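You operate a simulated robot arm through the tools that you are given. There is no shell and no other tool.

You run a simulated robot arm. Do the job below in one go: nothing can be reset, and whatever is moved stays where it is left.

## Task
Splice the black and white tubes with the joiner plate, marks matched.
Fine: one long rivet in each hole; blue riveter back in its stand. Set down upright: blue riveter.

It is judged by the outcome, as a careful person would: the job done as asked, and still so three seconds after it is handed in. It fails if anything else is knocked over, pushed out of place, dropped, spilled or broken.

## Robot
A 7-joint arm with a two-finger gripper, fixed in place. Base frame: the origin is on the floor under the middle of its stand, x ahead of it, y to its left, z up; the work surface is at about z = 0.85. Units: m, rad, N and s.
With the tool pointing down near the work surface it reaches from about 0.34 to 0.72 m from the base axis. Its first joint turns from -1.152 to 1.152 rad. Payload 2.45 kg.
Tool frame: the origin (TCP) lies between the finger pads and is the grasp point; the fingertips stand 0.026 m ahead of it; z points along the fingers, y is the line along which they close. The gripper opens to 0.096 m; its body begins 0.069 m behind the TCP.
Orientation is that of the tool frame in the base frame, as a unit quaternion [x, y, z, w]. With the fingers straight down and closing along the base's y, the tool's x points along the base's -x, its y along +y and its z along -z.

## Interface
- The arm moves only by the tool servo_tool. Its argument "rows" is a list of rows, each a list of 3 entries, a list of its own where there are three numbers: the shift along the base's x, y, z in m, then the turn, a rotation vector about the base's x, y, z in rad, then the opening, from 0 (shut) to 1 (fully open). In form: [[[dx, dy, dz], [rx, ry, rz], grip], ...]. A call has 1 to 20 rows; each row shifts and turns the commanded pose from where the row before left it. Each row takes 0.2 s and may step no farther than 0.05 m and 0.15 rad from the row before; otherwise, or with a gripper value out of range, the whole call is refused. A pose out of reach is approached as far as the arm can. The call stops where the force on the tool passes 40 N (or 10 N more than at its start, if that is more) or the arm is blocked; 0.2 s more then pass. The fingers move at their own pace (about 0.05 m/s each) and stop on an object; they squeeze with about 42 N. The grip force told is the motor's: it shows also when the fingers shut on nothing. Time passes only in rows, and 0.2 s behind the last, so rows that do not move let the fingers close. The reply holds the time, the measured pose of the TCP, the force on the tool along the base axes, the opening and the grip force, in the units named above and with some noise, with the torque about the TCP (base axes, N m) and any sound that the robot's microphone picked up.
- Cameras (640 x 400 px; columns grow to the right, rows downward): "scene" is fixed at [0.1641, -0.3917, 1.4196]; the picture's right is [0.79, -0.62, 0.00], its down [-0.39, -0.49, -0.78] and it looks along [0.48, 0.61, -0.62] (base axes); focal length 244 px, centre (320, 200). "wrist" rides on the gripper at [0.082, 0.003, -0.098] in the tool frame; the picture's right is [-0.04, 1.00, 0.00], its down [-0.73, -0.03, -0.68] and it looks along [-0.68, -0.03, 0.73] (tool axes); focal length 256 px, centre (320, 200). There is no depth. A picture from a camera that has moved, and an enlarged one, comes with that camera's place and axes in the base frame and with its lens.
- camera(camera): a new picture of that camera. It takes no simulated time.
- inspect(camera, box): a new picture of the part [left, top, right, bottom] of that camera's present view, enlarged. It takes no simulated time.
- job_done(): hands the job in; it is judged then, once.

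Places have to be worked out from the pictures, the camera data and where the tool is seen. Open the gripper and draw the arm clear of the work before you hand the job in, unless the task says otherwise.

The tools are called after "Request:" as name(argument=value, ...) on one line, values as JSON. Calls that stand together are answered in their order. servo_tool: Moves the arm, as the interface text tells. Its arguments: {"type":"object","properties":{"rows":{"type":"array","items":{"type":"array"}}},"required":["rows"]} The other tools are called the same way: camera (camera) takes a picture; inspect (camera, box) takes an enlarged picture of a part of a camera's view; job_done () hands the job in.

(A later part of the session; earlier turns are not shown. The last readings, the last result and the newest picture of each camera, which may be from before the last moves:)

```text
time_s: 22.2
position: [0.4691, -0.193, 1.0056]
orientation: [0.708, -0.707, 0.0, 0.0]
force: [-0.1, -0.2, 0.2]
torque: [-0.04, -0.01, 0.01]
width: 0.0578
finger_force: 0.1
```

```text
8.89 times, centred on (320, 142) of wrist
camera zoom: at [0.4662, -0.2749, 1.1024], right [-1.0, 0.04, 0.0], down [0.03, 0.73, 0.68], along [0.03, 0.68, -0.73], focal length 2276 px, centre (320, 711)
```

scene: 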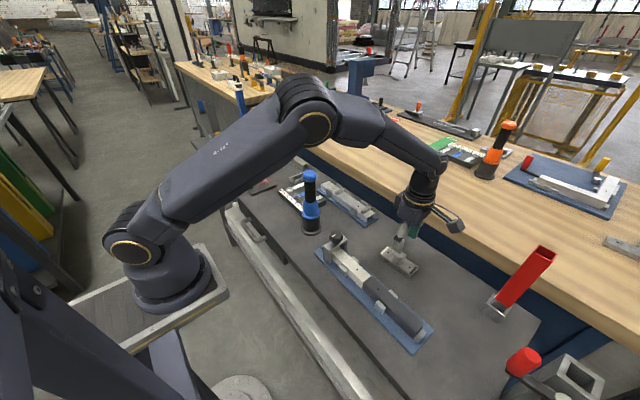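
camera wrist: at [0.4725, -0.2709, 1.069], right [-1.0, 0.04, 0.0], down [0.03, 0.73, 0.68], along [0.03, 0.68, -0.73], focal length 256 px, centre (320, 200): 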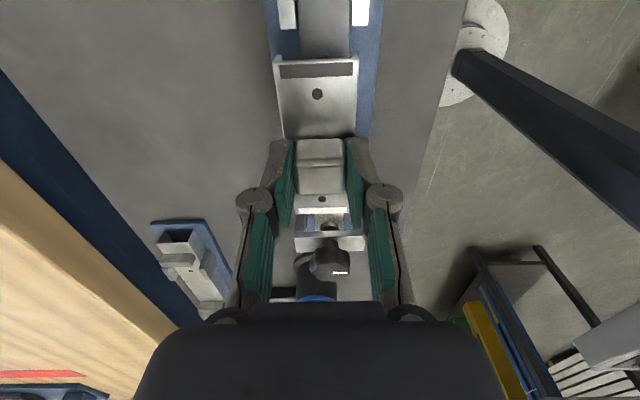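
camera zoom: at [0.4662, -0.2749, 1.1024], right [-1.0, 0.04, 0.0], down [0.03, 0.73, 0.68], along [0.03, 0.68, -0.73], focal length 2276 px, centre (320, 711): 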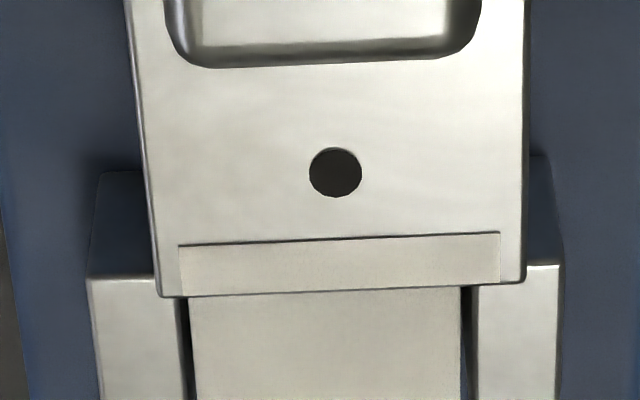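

The holes are drawn as solid dark discs, so I can't look through them and will check alignment from the plate and tube edges instead. I'll zoom on both plate ends.

Request:
inspect(camera="wrist", box=[280, 10, 360, 60])

Request:
inspect(camera="wrist", box=[290, 130, 350, 170])

Request:
camera(camera="wrist")

```text
8.00 times, centred on (320, 35) of wrist
camera zoom: at [0.4662, -0.2749, 1.1024], right [-1.0, 0.04, 0.0], down [0.03, 0.73, 0.68], along [0.03, 0.68, -0.73], focal length 2048 px, centre (320, 1520)
```

zoom: 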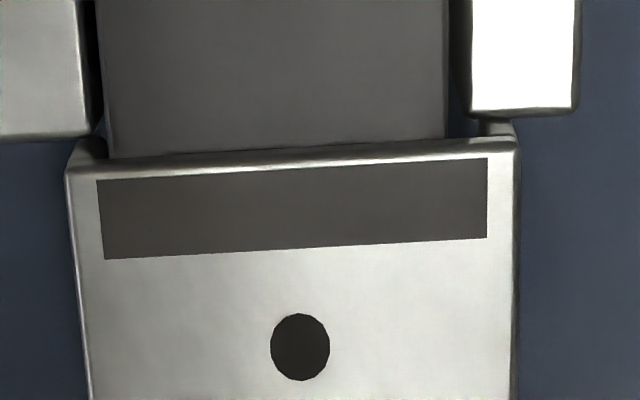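

```text
10.00 times, centred on (320, 150) of wrist
camera zoom: at [0.4662, -0.2749, 1.1024], right [-1.0, 0.04, 0.0], down [0.03, 0.73, 0.68], along [0.03, 0.68, -0.73], focal length 2560 px, centre (320, 700)
```

zoom: 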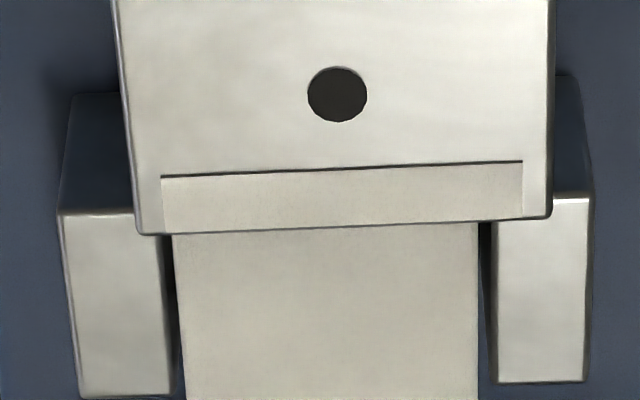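

```text
taken
camera wrist: at [0.4662, -0.2749, 1.1024], right [-1.0, 0.04, 0.0], down [0.03, 0.73, 0.68], along [0.03, 0.68, -0.73], focal length 256 px, centre (320, 200)
```

wrist: 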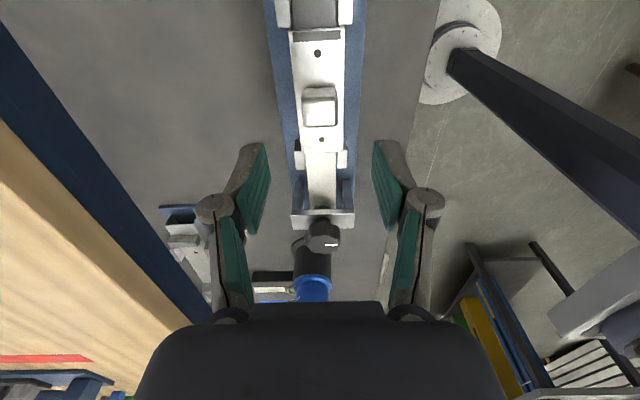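

Both ends show the plate about 1.4 mm toward -x from the tube centre, with the yaw correct. Before regripping to fix that, I'll check y using the tube joint line as seen by the scene camera.

Request:
inspect(camera="scene", box=[355, 255, 405, 305])

Request:
inspect(camera="scene", box=[360, 270, 390, 290])

```text
8.00 times, centred on (380, 280) of scene
camera zoom: at [0.1641, -0.3917, 1.4196], right [0.79, -0.62, 0.0], down [-0.39, -0.49, -0.78], along [0.48, 0.61, -0.62], focal length 1955 px, centre (-160, -440)
```

zoom: 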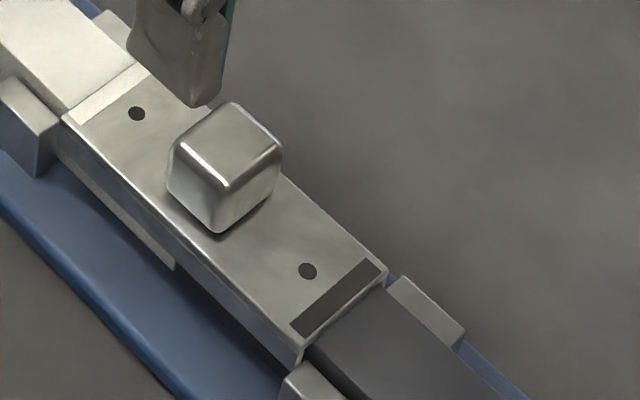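

```text
16.00 times, centred on (375, 280) of scene
camera zoom: at [0.1641, -0.3917, 1.4196], right [0.79, -0.62, 0.0], down [-0.39, -0.49, -0.78], along [0.48, 0.61, -0.62], focal length 3909 px, centre (-560, -1080)
```

zoom: 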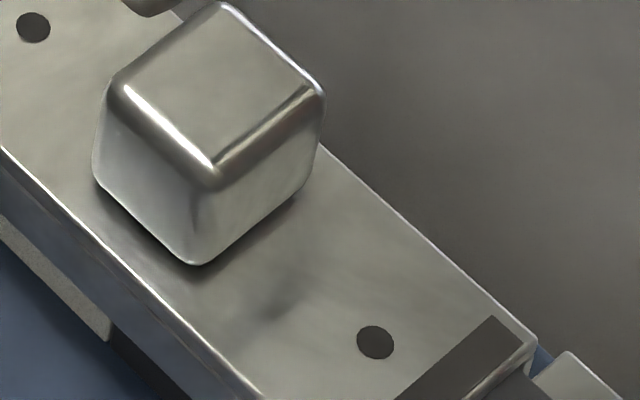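

The joint line at y≈-0.1905 matches the plate's mid-point at about -0.190, so y is fine. I'll regrip the knob with the tool shifted +1.4 mm in x to centre the plate over the tube.

Request:
servo_tool(rows=[[[0.0014, 0, -0.03], [0, 0, 0], 0.6], [[0, 0, -0.03], [0, 0, 0], 0.6], [[0, 0, -0.018], [0, 0, 0], 0.6], [[0, 0, -0.002], [0, 0, 0], 0.6], [[0, 0, 0], [0, 0, 0], 0.4], [[0, 0, 0], [0, 0, 0], 0.2], [[0, 0, 0], [0, 0, 0], 0.1], [[0, 0, 0], [0, 0, 0], 0.1]])

Request:
inspect(camera="wrist", box=[240, 20, 400, 120])

```text
time_s: 24.0
position: [0.4676, -0.1917, 0.923]
orientation: [-0.707, 0.708, 0.0, 0.0]
force: [0.4, 0.2, 0.0]
torque: [-0.03, 0.0, -0.01]
width: 0.027
finger_force: 42.3
```

```text
4.00 times, centred on (320, 70) of wrist
camera zoom: at [0.4661, -0.2748, 1.0195], right [-1.0, 0.04, 0.0], down [0.03, 0.73, 0.68], along [0.03, 0.68, -0.73], focal length 1024 px, centre (320, 720)
```

zoom: 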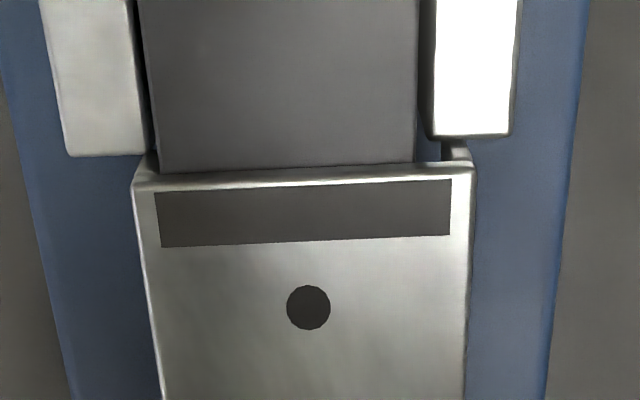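

The plate now sits about 2 mm toward -x, because the arm settled off its commanded x. I'll correct by sight while holding it, shifting +2 mm in x.

Request:
servo_tool(rows=[[[0.001, 0, 0.0005], [0, 0, 0], 0.1], [[0.001, 0, 0], [0, 0, 0], 0.1], [[0, 0, 0], [0, 0, 0], 0.1], [[0, 0, 0], [0, 0, 0], 0.1]])

Request:
inspect(camera="wrist", box=[240, 20, 400, 120])

```text
time_s: 25.0
position: [0.4723, -0.193, 0.9245]
orientation: [-0.707, 0.707, 0.0, 0.0]
force: [-0.3, 0.6, -0.5]
torque: [0.0, 0.02, 0.02]
width: 0.0269
finger_force: 42.0
```

```text
4.00 times, centred on (320, 70) of wrist
camera zoom: at [0.4699, -0.2745, 1.0209], right [-1.0, 0.04, 0.0], down [0.03, 0.73, 0.68], along [0.03, 0.68, -0.73], focal length 1024 px, centre (320, 720)
```

zoom: 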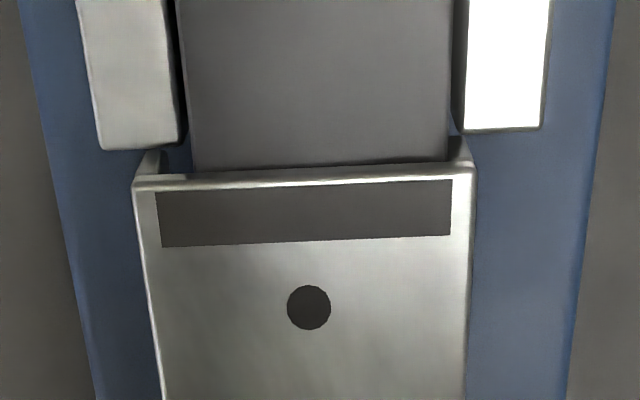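

The shift overshot and the plate is now about 2 mm toward +x, so the arm has some hysteresis. I'll step back 1 mm and look again.

Request:
servo_tool(rows=[[[-0.001, 0, 0], [0, 0, 0], 0.1], [[0, 0, 0], [0, 0, 0], 0.1], [[0, 0, 0], [0, 0, 0], 0.1]])

Request:
inspect(camera="wrist", box=[240, 20, 400, 120])

```text
time_s: 25.8
position: [0.4725, -0.1925, 0.9245]
orientation: [-0.707, 0.707, 0.001, 0.001]
force: [-0.1, 0.0, 0.0]
torque: [0.04, -0.02, -0.01]
width: 0.027
finger_force: 42.4
```

```text
4.00 times, centred on (320, 70) of wrist
camera zoom: at [0.4694, -0.2745, 1.0215], right [-1.0, 0.04, 0.0], down [0.03, 0.73, 0.68], along [0.03, 0.68, -0.73], focal length 1024 px, centre (320, 720)
```

zoom: 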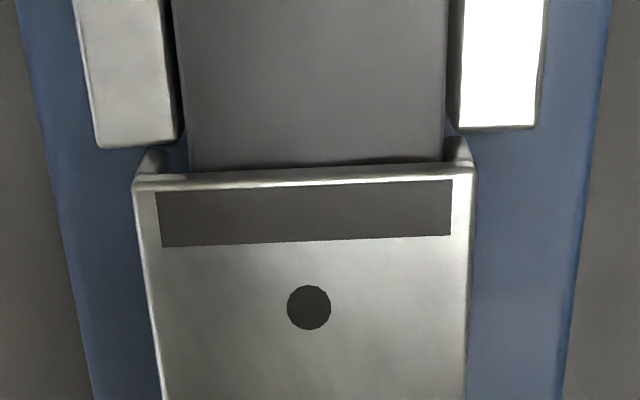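

That moved only about 0.5 mm, so I'll nudge another 1.5 mm toward -x.

Request:
servo_tool(rows=[[[-0.0013, 0, 0], [0, 0, 0], 0.1], [[0, 0, 0], [0, 0, 0], 0.1], [[0, 0, 0], [0, 0, 0], 0.1]])

Request:
inspect(camera="wrist", box=[240, 20, 400, 120])

```text
time_s: 26.6
position: [0.471, -0.192, 0.9252]
orientation: [-0.707, 0.707, -0.001, 0.001]
force: [0.1, 0.4, 0.1]
torque: [0.0, -0.01, -0.01]
width: 0.027
finger_force: 41.9
```

```text
4.00 times, centred on (320, 70) of wrist
camera zoom: at [0.4685, -0.2743, 1.0215], right [-1.0, 0.04, 0.0], down [0.03, 0.73, 0.68], along [0.03, 0.68, -0.73], focal length 1024 px, centre (320, 720)
```

zoom: 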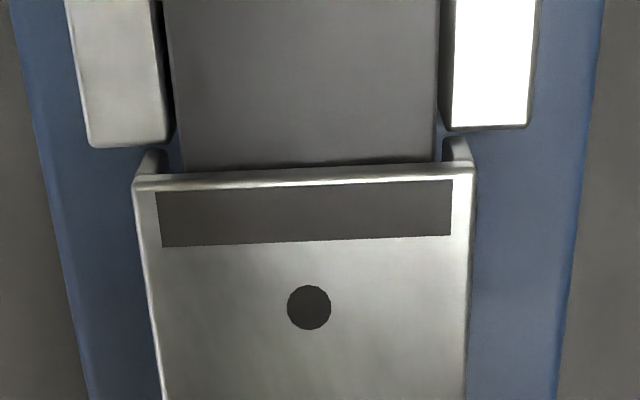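

The offset is down to about 0.7 mm. One more small nudge should centre it.

Request:
servo_tool(rows=[[[-0.0007, 0, 0], [0, 0, 0], 0.1], [[0, 0, 0], [0, 0, 0], 0.1], [[0, 0, 0], [0, 0, 0], 0.1]])

Request:
inspect(camera="wrist", box=[240, 20, 400, 120])

```text
time_s: 27.4
position: [0.4695, -0.1931, 0.9244]
orientation: [-0.707, 0.707, 0.0, 0.0]
force: [-0.3, -0.5, 0.3]
torque: [-0.01, 0.01, 0.01]
width: 0.027
finger_force: 42.0
```

```text
4.00 times, centred on (320, 70) of wrist
camera zoom: at [0.4678, -0.2738, 1.0207], right [-1.0, 0.04, 0.0], down [0.03, 0.73, 0.68], along [0.03, 0.68, -0.73], focal length 1024 px, centre (320, 720)
```

zoom: 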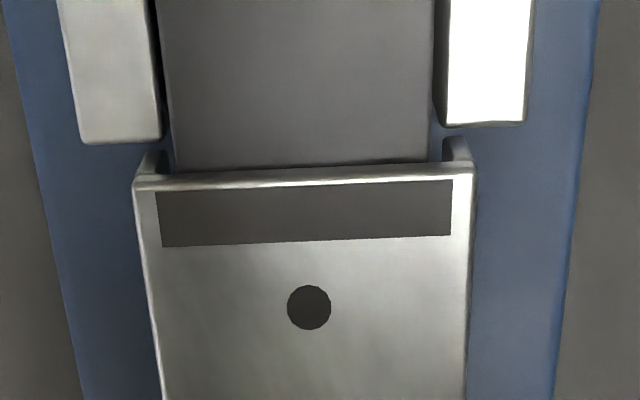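

The plate is now centred across the tube. I'll lower it until it seats, then open.

Request:
servo_tool(rows=[[[0, 0, -0.001], [0, 0, 0], 0.1], [[0, 0, 0], [0, 0, 0], 0.1], [[0, 0, 0], [0, 0, 0], 0.1]])

Request:
inspect(camera="wrist", box=[240, 20, 400, 120])

Request:
inspect(camera="scene", box=[355, 255, 405, 305])

```text
time_s: 28.2
position: [0.4701, -0.1921, 0.9224]
orientation: [-0.707, 0.707, 0.0, 0.001]
force: [-2.1, 1.2, 5.6]
torque: [0.02, 0.05, 0.0]
width: 0.027
finger_force: 41.5
```

```text
4.00 times, centred on (320, 70) of wrist
camera zoom: at [0.468, -0.2738, 1.0195], right [-1.0, 0.04, 0.0], down [0.03, 0.73, 0.68], along [0.03, 0.68, -0.73], focal length 1024 px, centre (320, 720)
```

zoom: 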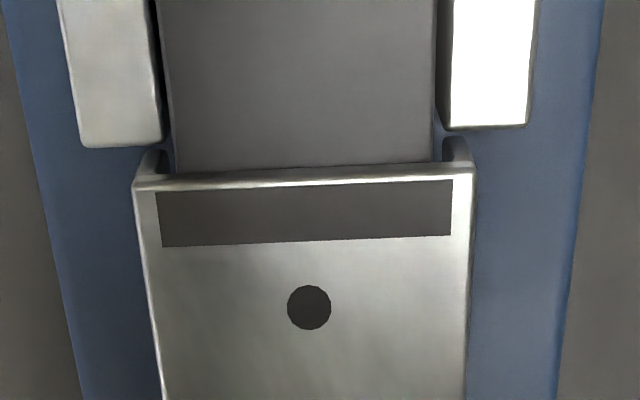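

```text
8.00 times, centred on (380, 280) of scene
camera zoom: at [0.164, -0.3916, 1.4196], right [0.79, -0.62, 0.0], down [-0.39, -0.49, -0.78], along [0.48, 0.61, -0.62], focal length 1955 px, centre (-160, -440)
```

zoom: 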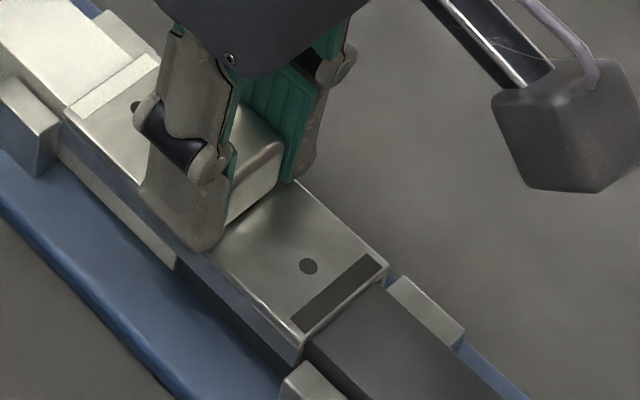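

It's seated with a light 5.6 N. I'll open, lift clear and measure again.

Request:
servo_tool(rows=[[[0, 0, 0], [0, 0, 0], 0.35], [[0, 0, 0], [0, 0, 0], 0.6], [[0, 0, 0], [0, 0, 0], 0.6], [[0, 0, 0.02], [0, 0, 0], 0.6], [[0, 0, 0.03], [0, 0, 0], 0.6], [[0, 0, 0.03], [0, 0, 0], 0.6], [[0, 0, 0], [0, 0, 0], 0.6]])

Request:
inspect(camera="wrist", box=[280, 10, 360, 60])

Request:
inspect(camera="wrist", box=[290, 130, 350, 170])

Request:
inspect(camera="scene", box=[355, 255, 405, 305])

Request:
inspect(camera="scene", box=[360, 270, 390, 290])

```text
time_s: 29.8
position: [0.4688, -0.1941, 1.0035]
orientation: [-0.707, 0.707, -0.001, 0.0]
force: [-1.0, -0.7, 0.1]
torque: [0.01, -0.02, 0.01]
width: 0.0574
finger_force: 0.1
```

```text
8.00 times, centred on (320, 35) of wrist
camera zoom: at [0.4676, -0.2764, 1.0998], right [-1.0, 0.04, 0.0], down [0.03, 0.73, 0.68], along [0.03, 0.68, -0.73], focal length 2048 px, centre (320, 1520)
```

zoom: 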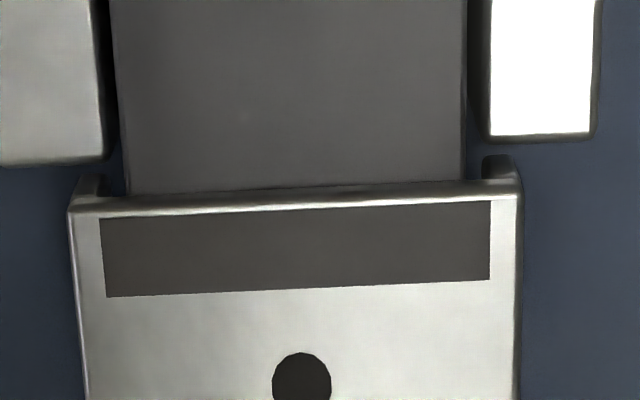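

```text
10.00 times, centred on (320, 150) of wrist
camera zoom: at [0.4676, -0.2764, 1.0998], right [-1.0, 0.04, 0.0], down [0.03, 0.73, 0.68], along [0.03, 0.68, -0.73], focal length 2560 px, centre (320, 700)
```

zoom: 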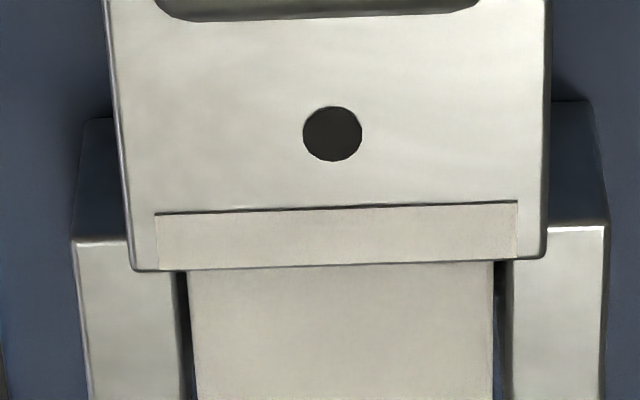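

```text
8.00 times, centred on (380, 280) of scene
camera zoom: at [0.1641, -0.3917, 1.4196], right [0.79, -0.62, 0.0], down [-0.39, -0.49, -0.78], along [0.48, 0.61, -0.62], focal length 1955 px, centre (-160, -440)
```

zoom: 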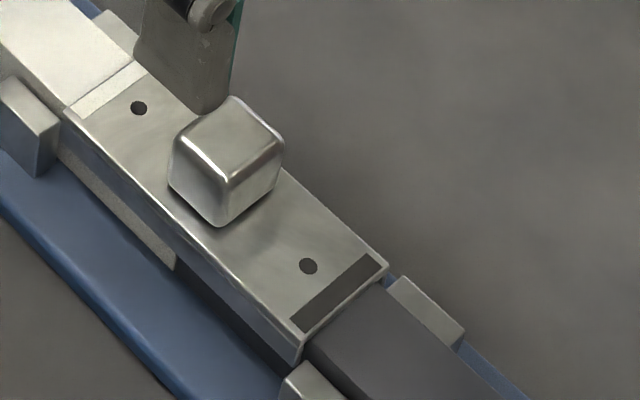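

```text
16.00 times, centred on (375, 280) of scene
camera zoom: at [0.1641, -0.3917, 1.4196], right [0.79, -0.62, 0.0], down [-0.39, -0.49, -0.78], along [0.48, 0.61, -0.62], focal length 3909 px, centre (-560, -1080)
```

zoom: 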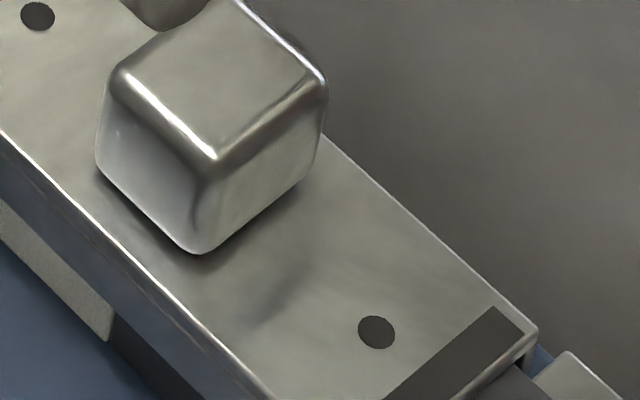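

In x the plate is now centred at both ends. To confirm y precisely I'll turn the wrist back and view the tube's front face, where the joint line and both plate ends show in one picture.

Request:
servo_tool(rows=[[[0, 0, 0.02], [0, 0, -0.143], 0.6], [[-0.01, 0, 0.01], [0, 0, -0.143], 0.6], [[-0.01, 0, 0], [0, 0, -0.143], 0.6], [[-0.01, 0, 0], [0, 0, -0.143], 0.6], [[-0.01, 0, 0], [0, 0, -0.143], 0.6], [[-0.01, 0, 0], [0, 0, -0.143], 0.6], [[-0.01, 0, 0], [0, 0, -0.143], 0.6], [[-0.01, 0, 0], [0, 0, -0.143], 0.6], [[-0.01, 0, 0], [0, 0, -0.143], 0.6], [[-0.01, 0, 0], [0, 0, -0.143], 0.6], [[-0.01, 0, 0], [0, 0, -0.141], 0.6], [[0, 0, -0.02], [0, 0, 0], 0.6], [[0, 0, -0.02], [0, 0, 0], 0.6], [[0, 0, 0], [0, 0, 0], 0.6]])

Request:
camera(camera="wrist")

```text
time_s: 32.8
position: [0.3689, -0.1924, 0.9929]
orientation: [0.001, 1.0, 0.001, 0.0]
force: [0.8, 0.0, -0.8]
torque: [-0.03, 0.0, 0.04]
width: 0.0576
finger_force: 0.1
```

```text
taken
camera wrist: at [0.2886, -0.19, 1.0893], right [0.04, 1.0, 0.0], down [0.73, -0.03, 0.68], along [0.68, -0.03, -0.73], focal length 256 px, centre (320, 200)
```

wrist: 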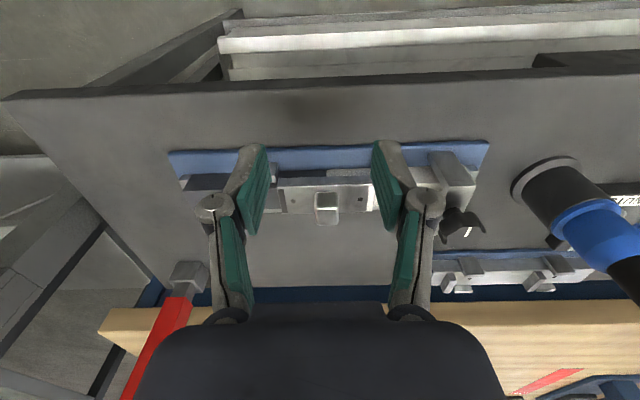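

Request:
inspect(camera="wrist", box=[265, 160, 385, 230])

Request:
inspect(camera="wrist", box=[305, 165, 345, 190])

```text
5.33 times, centred on (325, 195) of wrist
camera zoom: at [0.2886, -0.19, 1.0893], right [0.04, 1.0, 0.0], down [0.73, -0.03, 0.68], along [0.68, -0.03, -0.73], focal length 1365 px, centre (293, 227)
```

zoom: 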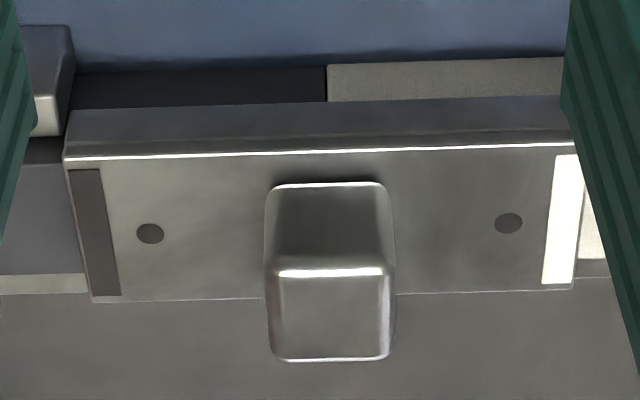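

```text
16.00 times, centred on (325, 178) of wrist
camera zoom: at [0.2886, -0.19, 1.0893], right [0.04, 1.0, 0.0], down [0.73, -0.03, 0.68], along [0.68, -0.03, -0.73], focal length 4096 px, centre (240, 560)
```

zoom: 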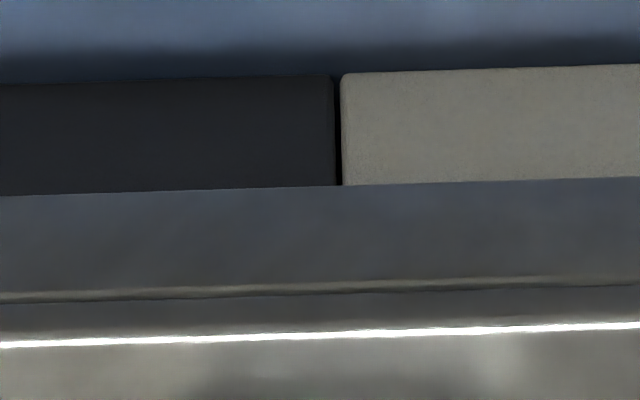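

The joint line at y≈-0.1909 and the midpoint of the plate holes at y≈-0.1911 agree to a fraction of a millimetre, so the plate is well placed. Next is the riveter: I'll move in front of it to locate its axis and handle.

Request:
servo_tool(rows=[[[0, 0.01, 0.03], [0, 0, 0], 0.6], [[0, 0.03, 0.035], [0, 0, 0], 0.8], [[0, 0.035, 0.03], [0, 0, 0], 1], [[0, 0.04, 0.02], [0, 0, 0], 1], [[0, 0.045, 0], [0, 0, 0], 1], [[0, 0.045, 0], [0, 0, 0], 1], [[0, 0.045, 0], [0, 0, 0], 1], [[0, 0.012, 0], [0, 0, 0], 1], [[0, 0, 0], [0, 0, 0], 1]])

Request:
camera(camera="wrist")

Request:
inspect(camera="scene", box=[280, 160, 350, 245])

```text
time_s: 34.8
position: [0.3676, 0.0688, 1.11]
orientation: [0.0, 1.0, 0.001, 0.0]
force: [-0.4, -0.9, 0.1]
torque: [-0.04, 0.02, 0.0]
width: 0.0962
finger_force: 0.0
```

```text
taken
camera wrist: at [0.2867, 0.0725, 1.2064], right [0.04, 1.0, 0.0], down [0.73, -0.03, 0.68], along [0.68, -0.03, -0.73], focal length 256 px, centre (320, 200)
```

wrist: 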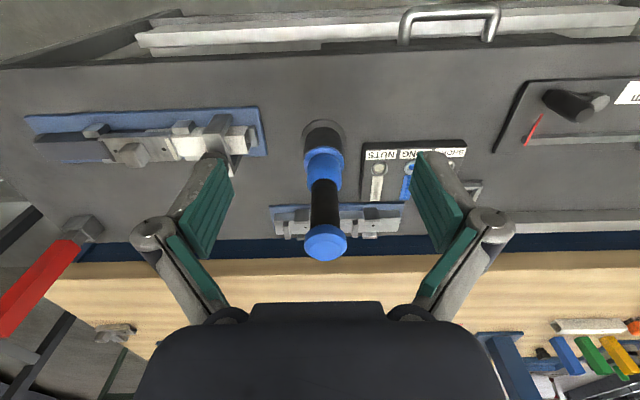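

```text
4.71 times, centred on (315, 202) of scene
camera zoom: at [0.1641, -0.3917, 1.4196], right [0.79, -0.62, 0.0], down [-0.39, -0.49, -0.78], along [0.48, 0.61, -0.62], focal length 1150 px, centre (344, 188)
```

zoom: 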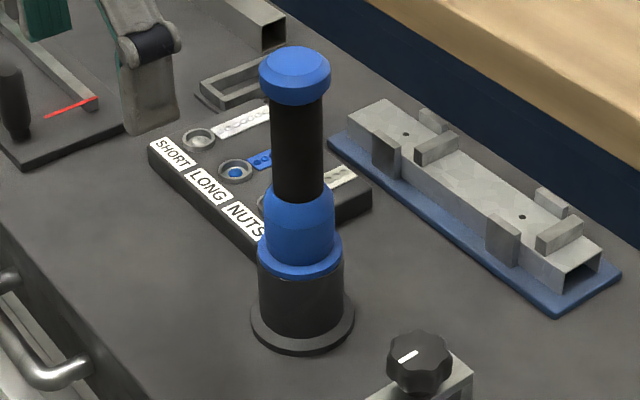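

Request:
inspect(camera="wrist", box=[260, 100, 400, 280])

Request:
inspect(camera="wrist", box=[355, 130, 485, 210])

```text
2.22 times, centred on (330, 190) of wrist
camera zoom: at [0.2867, 0.0725, 1.2064], right [0.04, 1.0, 0.0], down [0.73, -0.03, 0.68], along [0.68, -0.03, -0.73], focal length 569 px, centre (298, 222)
```

zoom: 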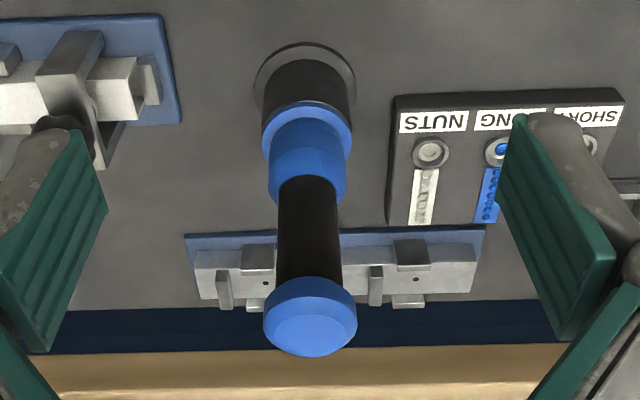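

```text
4.92 times, centred on (420, 170) of wrist
camera zoom: at [0.2867, 0.0725, 1.2064], right [0.04, 1.0, 0.0], down [0.73, -0.03, 0.68], along [0.68, -0.03, -0.73], focal length 1260 px, centre (-172, 348)
```

zoom: 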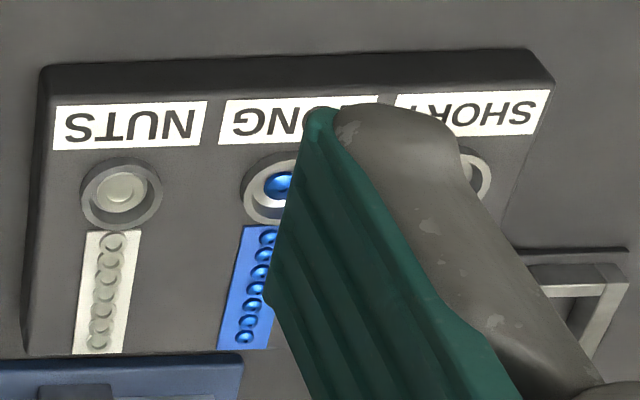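

The riveter's axis is at about (0.491, 0.069). The handle is about 33 mm across from z≈0.975 to 1.044, and the blue cap tops out near 1.061. I'll move above it and check alignment before descending.

Request:
servo_tool(rows=[[[0, 0, 0.02], [0, 0, 0], 1], [[0.041, 0, 0], [0, 0, 0], 1], [[0.041, 0, 0], [0, 0, 0], 1], [[0.04, 0, 0], [0, 0, 0], 1], [[0, 0, 0], [0, 0, 0], 1]])

Request:
camera(camera="wrist")

Request:
inspect(camera="scene", box=[260, 90, 380, 245])

```text
time_s: 36.0
position: [0.4895, 0.0678, 1.1259]
orientation: [-0.001, 1.0, 0.0, -0.001]
force: [0.3, -0.4, 0.7]
torque: [-0.03, 0.02, 0.0]
width: 0.0958
finger_force: 0.1
```

```text
taken
camera wrist: at [0.4094, 0.0714, 1.223], right [0.04, 1.0, 0.0], down [0.73, -0.03, 0.68], along [0.68, -0.03, -0.73], focal length 256 px, centre (320, 200)
```

wrist: 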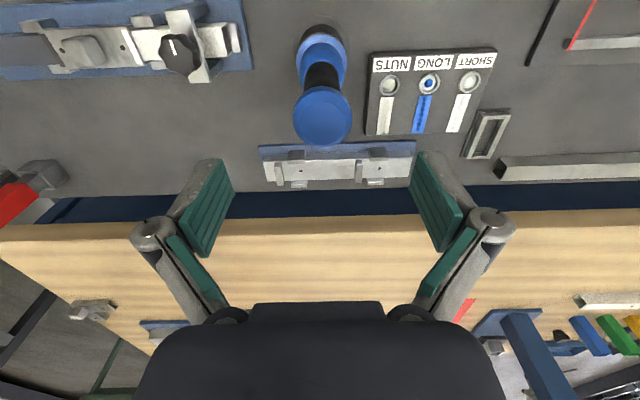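

```text
2.58 times, centred on (320, 168) of scene
camera zoom: at [0.1641, -0.3917, 1.4196], right [0.79, -0.62, 0.0], down [-0.39, -0.49, -0.78], along [0.48, 0.61, -0.62], focal length 631 px, centre (320, 284)
```

zoom: 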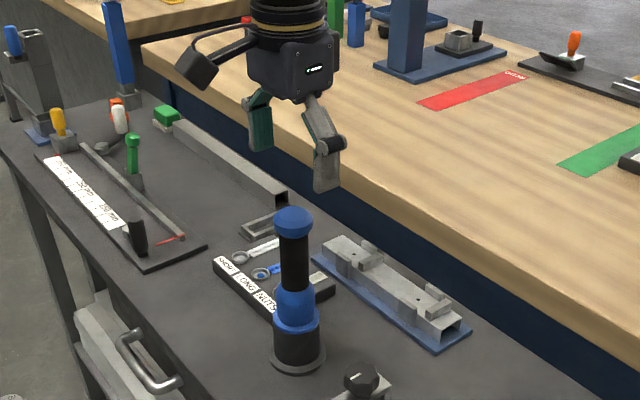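

I'll zoom on the cap from above to refine its centre, and on the LONG cup as well.

Request:
inspect(camera="wrist", box=[270, 10, 390, 160])

Request:
inspect(camera="wrist", box=[360, 40, 500, 140])

```text
2.67 times, centred on (330, 85) of wrist
camera zoom: at [0.4094, 0.0714, 1.223], right [0.04, 1.0, 0.0], down [0.73, -0.03, 0.68], along [0.68, -0.03, -0.73], focal length 683 px, centre (293, 507)
```

zoom: 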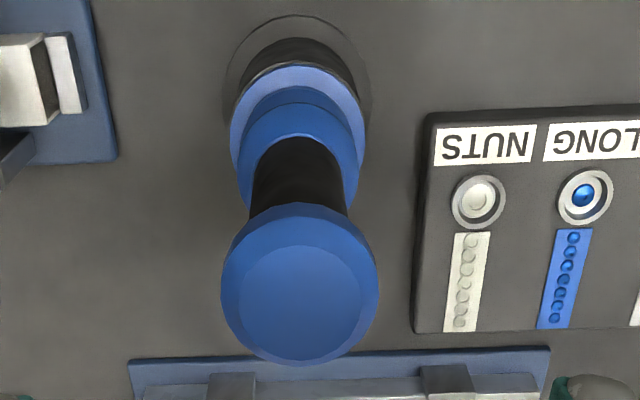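

```text
4.00 times, centred on (430, 90) of wrist
camera zoom: at [0.4094, 0.0714, 1.223], right [0.04, 1.0, 0.0], down [0.73, -0.03, 0.68], along [0.68, -0.03, -0.73], focal length 1024 px, centre (-120, 640)
```

zoom: 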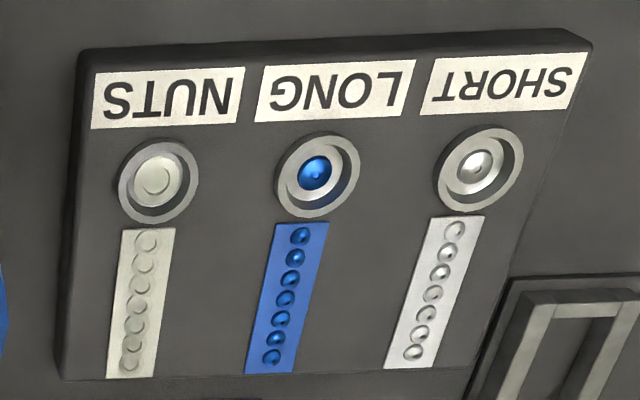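

The cap centre is at about (0.490, 0.0695), and the tool is above it to within 2 mm. I'll descend with the fingers fully open to handle height.

Request:
servo_tool(rows=[[[0, 0.0015, -0.03], [0, 0, 0], 1], [[0, 0, -0.03], [0, 0, 0], 1], [[0, 0, -0.03], [0, 0, 0], 1], [[0, 0, -0.02], [0, 0, 0], 1], [[0, 0, -0.006], [0, 0, 0], 1], [[0, 0, 0], [0, 0, 0], 1]])

Request:
camera(camera="wrist")

Request:
inspect(camera="scene", box=[260, 120, 380, 245])

```text
time_s: 37.4
position: [0.4908, 0.0712, 1.0124]
orientation: [-0.001, 1.0, 0.001, 0.0]
force: [0.0, 0.3, 0.2]
torque: [-0.02, -0.01, -0.02]
width: 0.0959
finger_force: 0.0
```

```text
taken
camera wrist: at [0.4101, 0.0737, 1.1095], right [0.04, 1.0, 0.0], down [0.73, -0.03, 0.68], along [0.68, -0.03, -0.73], focal length 256 px, centre (320, 200)
```

wrist: 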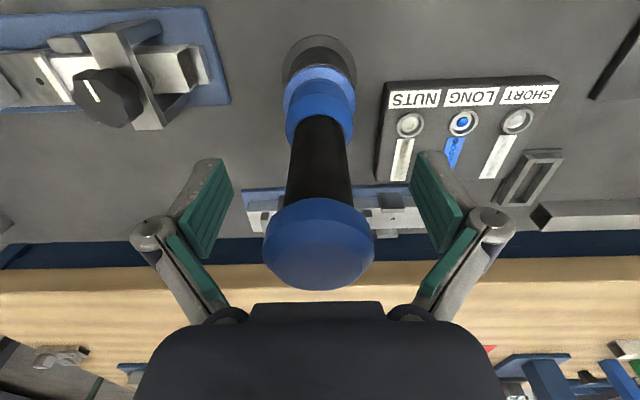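

```text
3.20 times, centred on (320, 182) of scene
camera zoom: at [0.1641, -0.3917, 1.4196], right [0.79, -0.62, 0.0], down [-0.39, -0.49, -0.78], along [0.48, 0.61, -0.62], focal length 782 px, centre (320, 256)
```

zoom: 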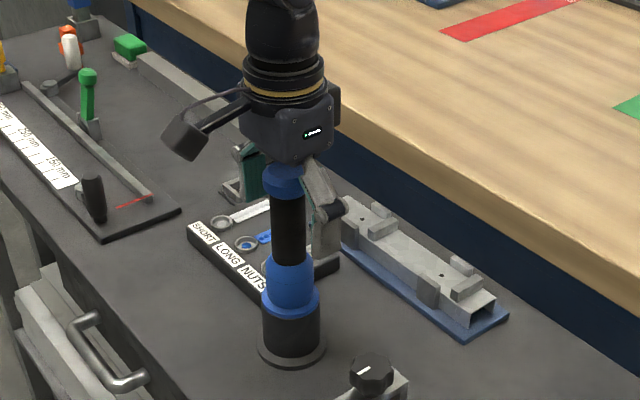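

The handle is centred between the fingers and the cap sits just under the palm. I'll close on the handle.

Request:
servo_tool(rows=[[[0, 0, 0], [0, 0, 0], 0.6], [[0, 0, 0], [0, 0, 0], 0.3], [[0, 0, 0], [0, 0, 0], 0.15], [[0, 0, 0], [0, 0, 0], 0.15], [[0, 0, 0], [0, 0, 0], 0.15]])

Request:
camera(camera="wrist")

```text
time_s: 38.6
position: [0.4896, 0.071, 1.014]
orientation: [0.0, 1.0, 0.0, 0.0]
force: [0.3, -2.2, 0.6]
torque: [-0.1, 0.04, -0.01]
width: 0.0316
finger_force: 33.6
```

```text
taken
camera wrist: at [0.4101, 0.0735, 1.1098], right [0.04, 1.0, 0.0], down [0.73, -0.03, 0.68], along [0.68, -0.03, -0.73], focal length 256 px, centre (320, 200)
```

wrist: 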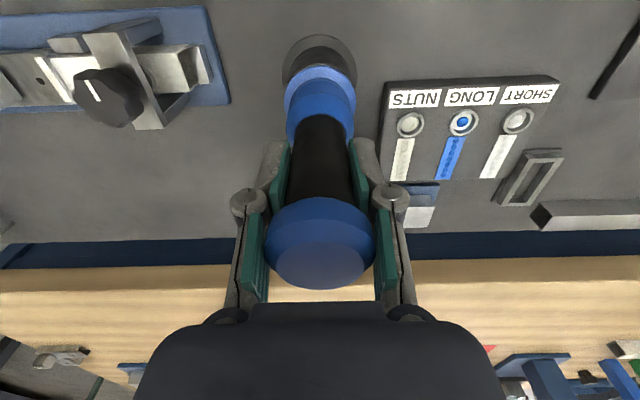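

The handle is gripped at a width of 31.6 mm with little side load. I'll note this pose (0.490, 0.071, 1.013) for returning the tool, then lift straight up slowly.

Request:
servo_tool(rows=[[[0, 0, 0], [0, 0, 0], 0.05], [[0, 0, 0.01], [0, 0, 0], 0.05], [[0, 0, 0.01], [0, 0, 0], 0.05], [[0, 0, 0.015], [0, 0, 0], 0.05], [[0, 0, 0.015], [0, 0, 0], 0.05], [[0, 0, 0], [0, 0, 0], 0.05]])

Request:
inspect(camera="scene", box=[260, 120, 380, 245])

Request:
camera(camera="wrist")

```text
time_s: 40.0
position: [0.4939, 0.0713, 1.0634]
orientation: [-0.001, 1.0, 0.0, 0.001]
force: [-0.2, -0.5, -4.1]
torque: [-0.02, -0.02, 0.0]
width: 0.0314
finger_force: 42.1
```

```text
3.20 times, centred on (320, 182) of scene
camera zoom: at [0.1642, -0.3917, 1.4196], right [0.79, -0.62, 0.0], down [-0.39, -0.49, -0.78], along [0.48, 0.61, -0.62], focal length 782 px, centre (320, 256)
```

zoom: 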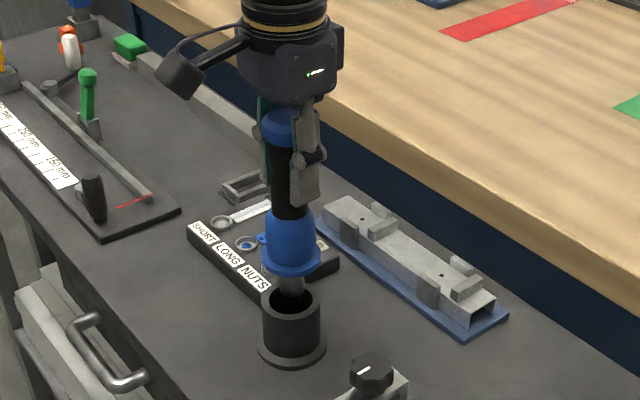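

```text
taken
camera wrist: at [0.4125, 0.0736, 1.1599], right [0.04, 1.0, 0.0], down [0.73, -0.03, 0.68], along [0.68, -0.03, -0.73], focal length 256 px, centre (320, 200)
```

wrist: 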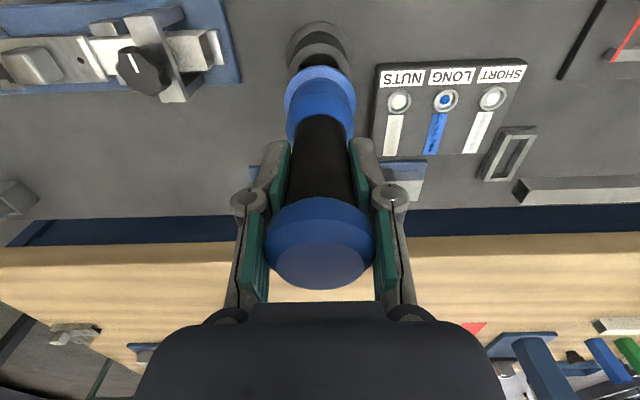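

The riveter (about 4 N) is rising out of its cup stand, showing a thin metal nose below the collar. I'll lift further until the nose is clear.

Request:
servo_tool(rows=[[[0, 0, 0.015], [0, 0, 0], 0.05], [[0, 0, 0.02], [0, 0, 0], 0.05], [[0, 0, 0.02], [0, 0, 0], 0.05], [[0, 0, 0.02], [0, 0, 0], 0.05], [[0, 0, 0], [0, 0, 0], 0.05]])

Request:
inspect(camera="scene", box=[260, 100, 380, 245])

```text
time_s: 41.2
position: [0.4915, 0.0701, 1.1391]
orientation: [0.0, 1.0, 0.0, 0.0]
force: [0.7, 0.2, -4.5]
torque: [0.0, 0.02, 0.01]
width: 0.0311
finger_force: 41.9
```

```text
2.76 times, centred on (320, 172) of scene
camera zoom: at [0.1642, -0.3917, 1.4196], right [0.79, -0.62, 0.0], down [-0.39, -0.49, -0.78], along [0.48, 0.61, -0.62], focal length 674 px, centre (320, 276)
```

zoom: 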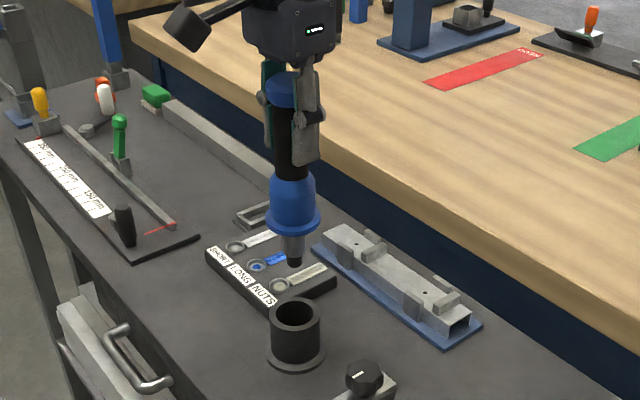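

The nose is clear of the stand. I'll zoom to measure how far its tip sits below the TCP.

Request:
inspect(camera="scene", box=[290, 150, 340, 215])

Request:
camera(camera="wrist")

```text
6.15 times, centred on (315, 182) of scene
camera zoom: at [0.1642, -0.3917, 1.4196], right [0.79, -0.62, 0.0], down [-0.39, -0.49, -0.78], along [0.48, 0.61, -0.62], focal length 1504 px, centre (351, 308)
```

zoom: 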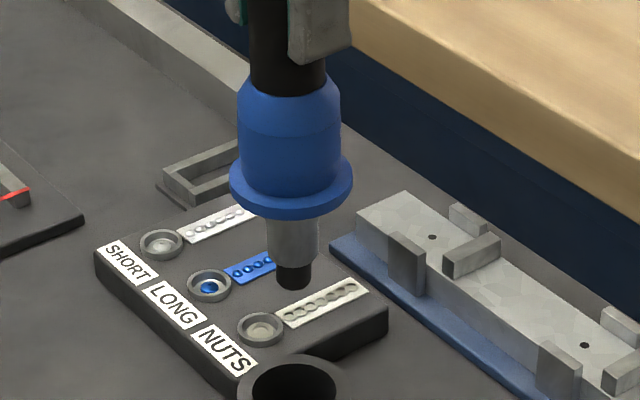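

```text
taken
camera wrist: at [0.4115, 0.0723, 1.2354], right [0.04, 1.0, 0.0], down [0.73, -0.03, 0.68], along [0.68, -0.03, -0.73], focal length 256 px, centre (320, 200)
```

wrist: 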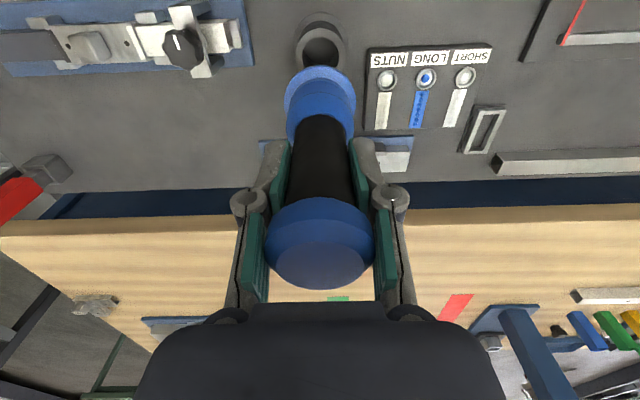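

The nose tip is about 0.156 m below the TCP and about 17 mm across. Combining three views, the LONG cup is at about (0.531, 0.207) with its rim near z≈0.88. I'll carry the riveter over it and check with the scene camera.

Request:
servo_tool(rows=[[[0.008, 0.028, 0], [0, 0, 0], 0.05], [[0.008, 0.028, 0], [0, 0, 0], 0.05], [[0.008, 0.028, 0], [0, 0, 0], 0.05], [[0.008, 0.028, 0], [0, 0, 0], 0.05], [[0.008, 0.025, 0], [0, 0, 0], 0.05], [[0, 0, -0.025], [0, 0, 0], 0.05], [[0, 0, -0.025], [0, 0, 0], 0.05], [[0, 0, -0.02], [0, 0, 0], 0.05], [[0, 0, 0], [0, 0, 0], 0.05]])

Request:
inspect(camera="scene", box=[260, 150, 340, 215])

Request:
camera(camera="wrist")

```text
time_s: 43.2
position: [0.5339, 0.2089, 1.0666]
orientation: [-0.001, 1.0, 0.0, 0.0]
force: [-0.6, 0.6, -4.4]
torque: [0.01, -0.03, -0.01]
width: 0.0313
finger_force: 42.1
```

```text
6.15 times, centred on (300, 182) of scene
camera zoom: at [0.1642, -0.3916, 1.4196], right [0.79, -0.62, 0.0], down [-0.39, -0.49, -0.78], along [0.48, 0.61, -0.62], focal length 1504 px, centre (443, 308)
```

zoom: 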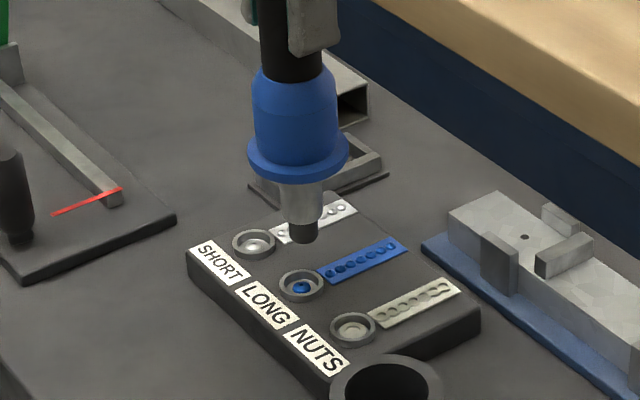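

```text
taken
camera wrist: at [0.4533, 0.2115, 1.1632], right [0.04, 1.0, 0.0], down [0.73, -0.03, 0.68], along [0.68, -0.03, -0.73], focal length 256 px, centre (320, 200)
```

wrist: 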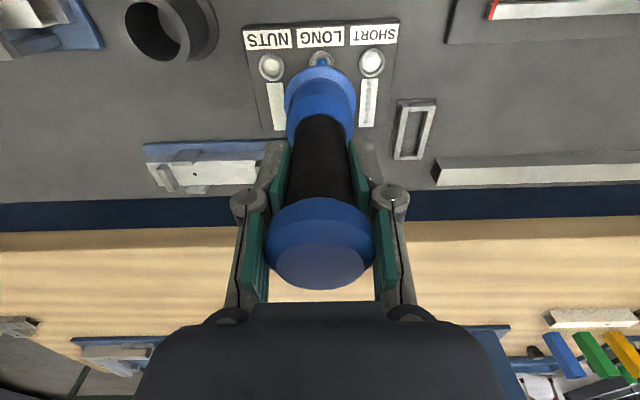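

In the scene view the tip hangs just above the LONG cup. I'll zoom the wrist view to see the cup relative to the tool axis.

Request:
inspect(camera="wrist", box=[240, 15, 400, 135])

Request:
inspect(camera="scene", box=[285, 180, 315, 205])

```text
3.33 times, centred on (320, 75) of wrist
camera zoom: at [0.4533, 0.2115, 1.1632], right [0.04, 1.0, 0.0], down [0.73, -0.03, 0.68], along [0.68, -0.03, -0.73], focal length 853 px, centre (320, 617)
```

zoom: 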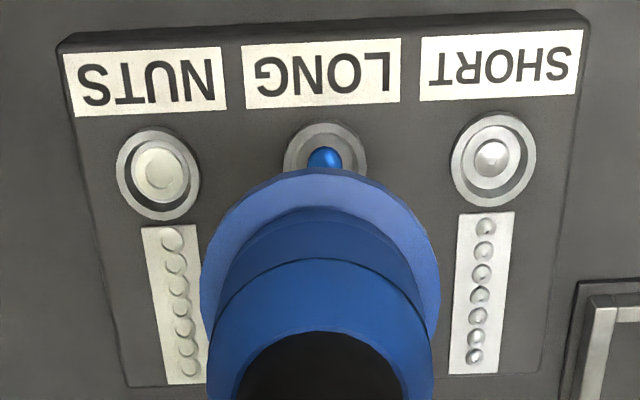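

```text
16.00 times, centred on (300, 192) of scene
camera zoom: at [0.1642, -0.3916, 1.4196], right [0.79, -0.62, 0.0], down [-0.39, -0.49, -0.78], along [0.48, 0.61, -0.62], focal length 3909 px, centre (640, 320)
```

zoom: 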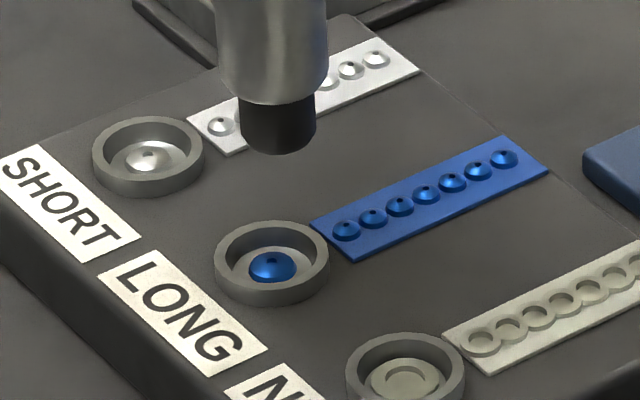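

The cup centre works out at (0.5303, 0.2094), with the rim at z≈0.8795, and the tip is at (0.5336, 0.2089). I'll shift -3.3 mm in x and lower to just above the rim, then verify.

Request:
servo_tool(rows=[[[-0.0033, 0.0005, 0], [0, 0, 0], 0.05], [[0, 0, -0.015], [0, 0, 0], 0.05], [[0, 0, -0.009], [0, 0, 0], 0.05], [[0, 0, 0], [0, 0, 0], 0.05]])

Request:
inspect(camera="scene", box=[285, 180, 315, 205])

Request:
inspect(camera="wrist", box=[240, 15, 400, 135])

```text
time_s: 44.2
position: [0.5295, 0.2085, 1.0417]
orientation: [-0.001, 1.0, 0.0, 0.0]
force: [0.3, 0.0, -4.0]
torque: [0.02, -0.01, 0.01]
width: 0.0311
finger_force: 42.0
```

```text
16.00 times, centred on (300, 192) of scene
camera zoom: at [0.1642, -0.3916, 1.4196], right [0.79, -0.62, 0.0], down [-0.39, -0.49, -0.78], along [0.48, 0.61, -0.62], focal length 3909 px, centre (640, 320)
```

zoom: 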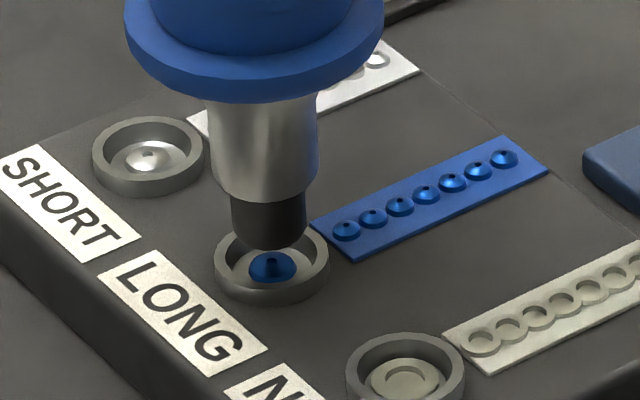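

```text
3.33 times, centred on (320, 75) of wrist
camera zoom: at [0.4495, 0.2119, 1.1383], right [0.04, 1.0, 0.0], down [0.73, -0.03, 0.68], along [0.68, -0.03, -0.73], focal length 853 px, centre (320, 617)
```

zoom: 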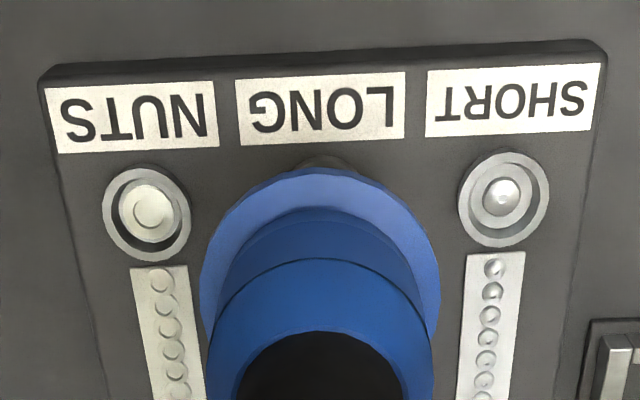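

The tip is about 1.5 mm short in x relative to the cup. I'll correct by +1.3 mm and lower gently into the cup, watching force and sound.

Request:
servo_tool(rows=[[[0.0013, 0.0002, 0], [0, 0, 0], 0.05], [[0, 0, -0.003], [0, 0, 0], 0.05], [[0, 0, -0.003], [0, 0, 0], 0.05], [[0, 0, 0], [0, 0, 0], 0.05]])

Request:
inspect(camera="scene", box=[285, 180, 315, 205])

```text
time_s: 45.2
position: [0.5316, 0.2089, 1.0367]
orientation: [-0.001, 1.0, 0.0, 0.0]
force: [-0.6, -0.2, -4.3]
torque: [-0.02, 0.0, 0.01]
width: 0.0312
finger_force: 41.8
```

```text
16.00 times, centred on (300, 192) of scene
camera zoom: at [0.1642, -0.3916, 1.4196], right [0.79, -0.62, 0.0], down [-0.39, -0.49, -0.78], along [0.48, 0.61, -0.62], focal length 3909 px, centre (640, 320)
```

zoom: 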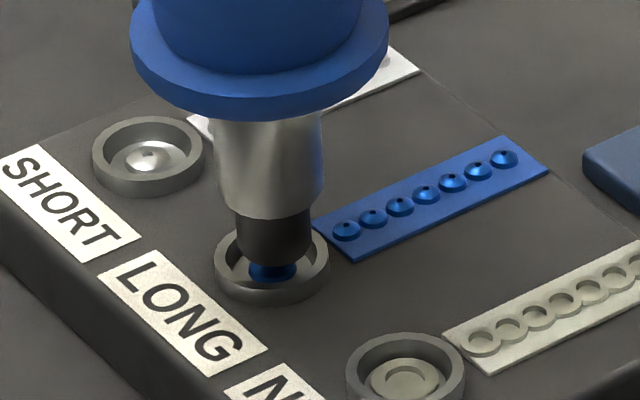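

The tip is now centred on the cup and at rim height. I'll keep lowering onto the rivet in small steps.

Request:
servo_tool(rows=[[[0, 0, -0.002], [0, 0, 0], 0.05], [[0, 0, -0.002], [0, 0, 0], 0.05], [[0, 0, 0], [0, 0, 0], 0.05]])

Request:
inspect(camera="scene", box=[285, 180, 315, 205])

```text
time_s: 46.0
position: [0.5302, 0.2096, 1.0314]
orientation: [0.0, 1.0, 0.0, 0.0]
force: [-1.1, -0.8, -4.5]
torque: [-0.03, 0.02, -0.04]
width: 0.0314
finger_force: 41.8
```

```text
16.00 times, centred on (300, 192) of scene
camera zoom: at [0.1642, -0.3916, 1.4196], right [0.79, -0.62, 0.0], down [-0.39, -0.49, -0.78], along [0.48, 0.61, -0.62], focal length 3909 px, centre (640, 320)
```

zoom: 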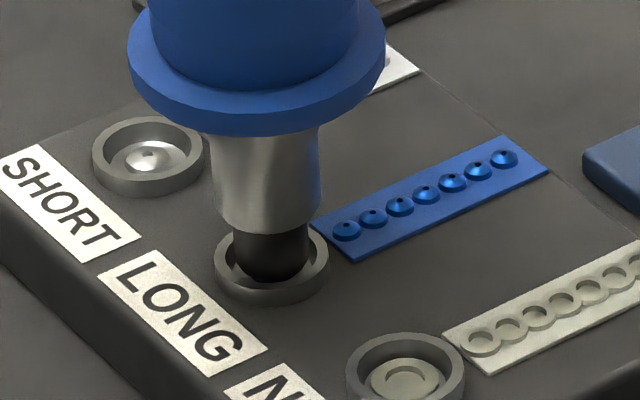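

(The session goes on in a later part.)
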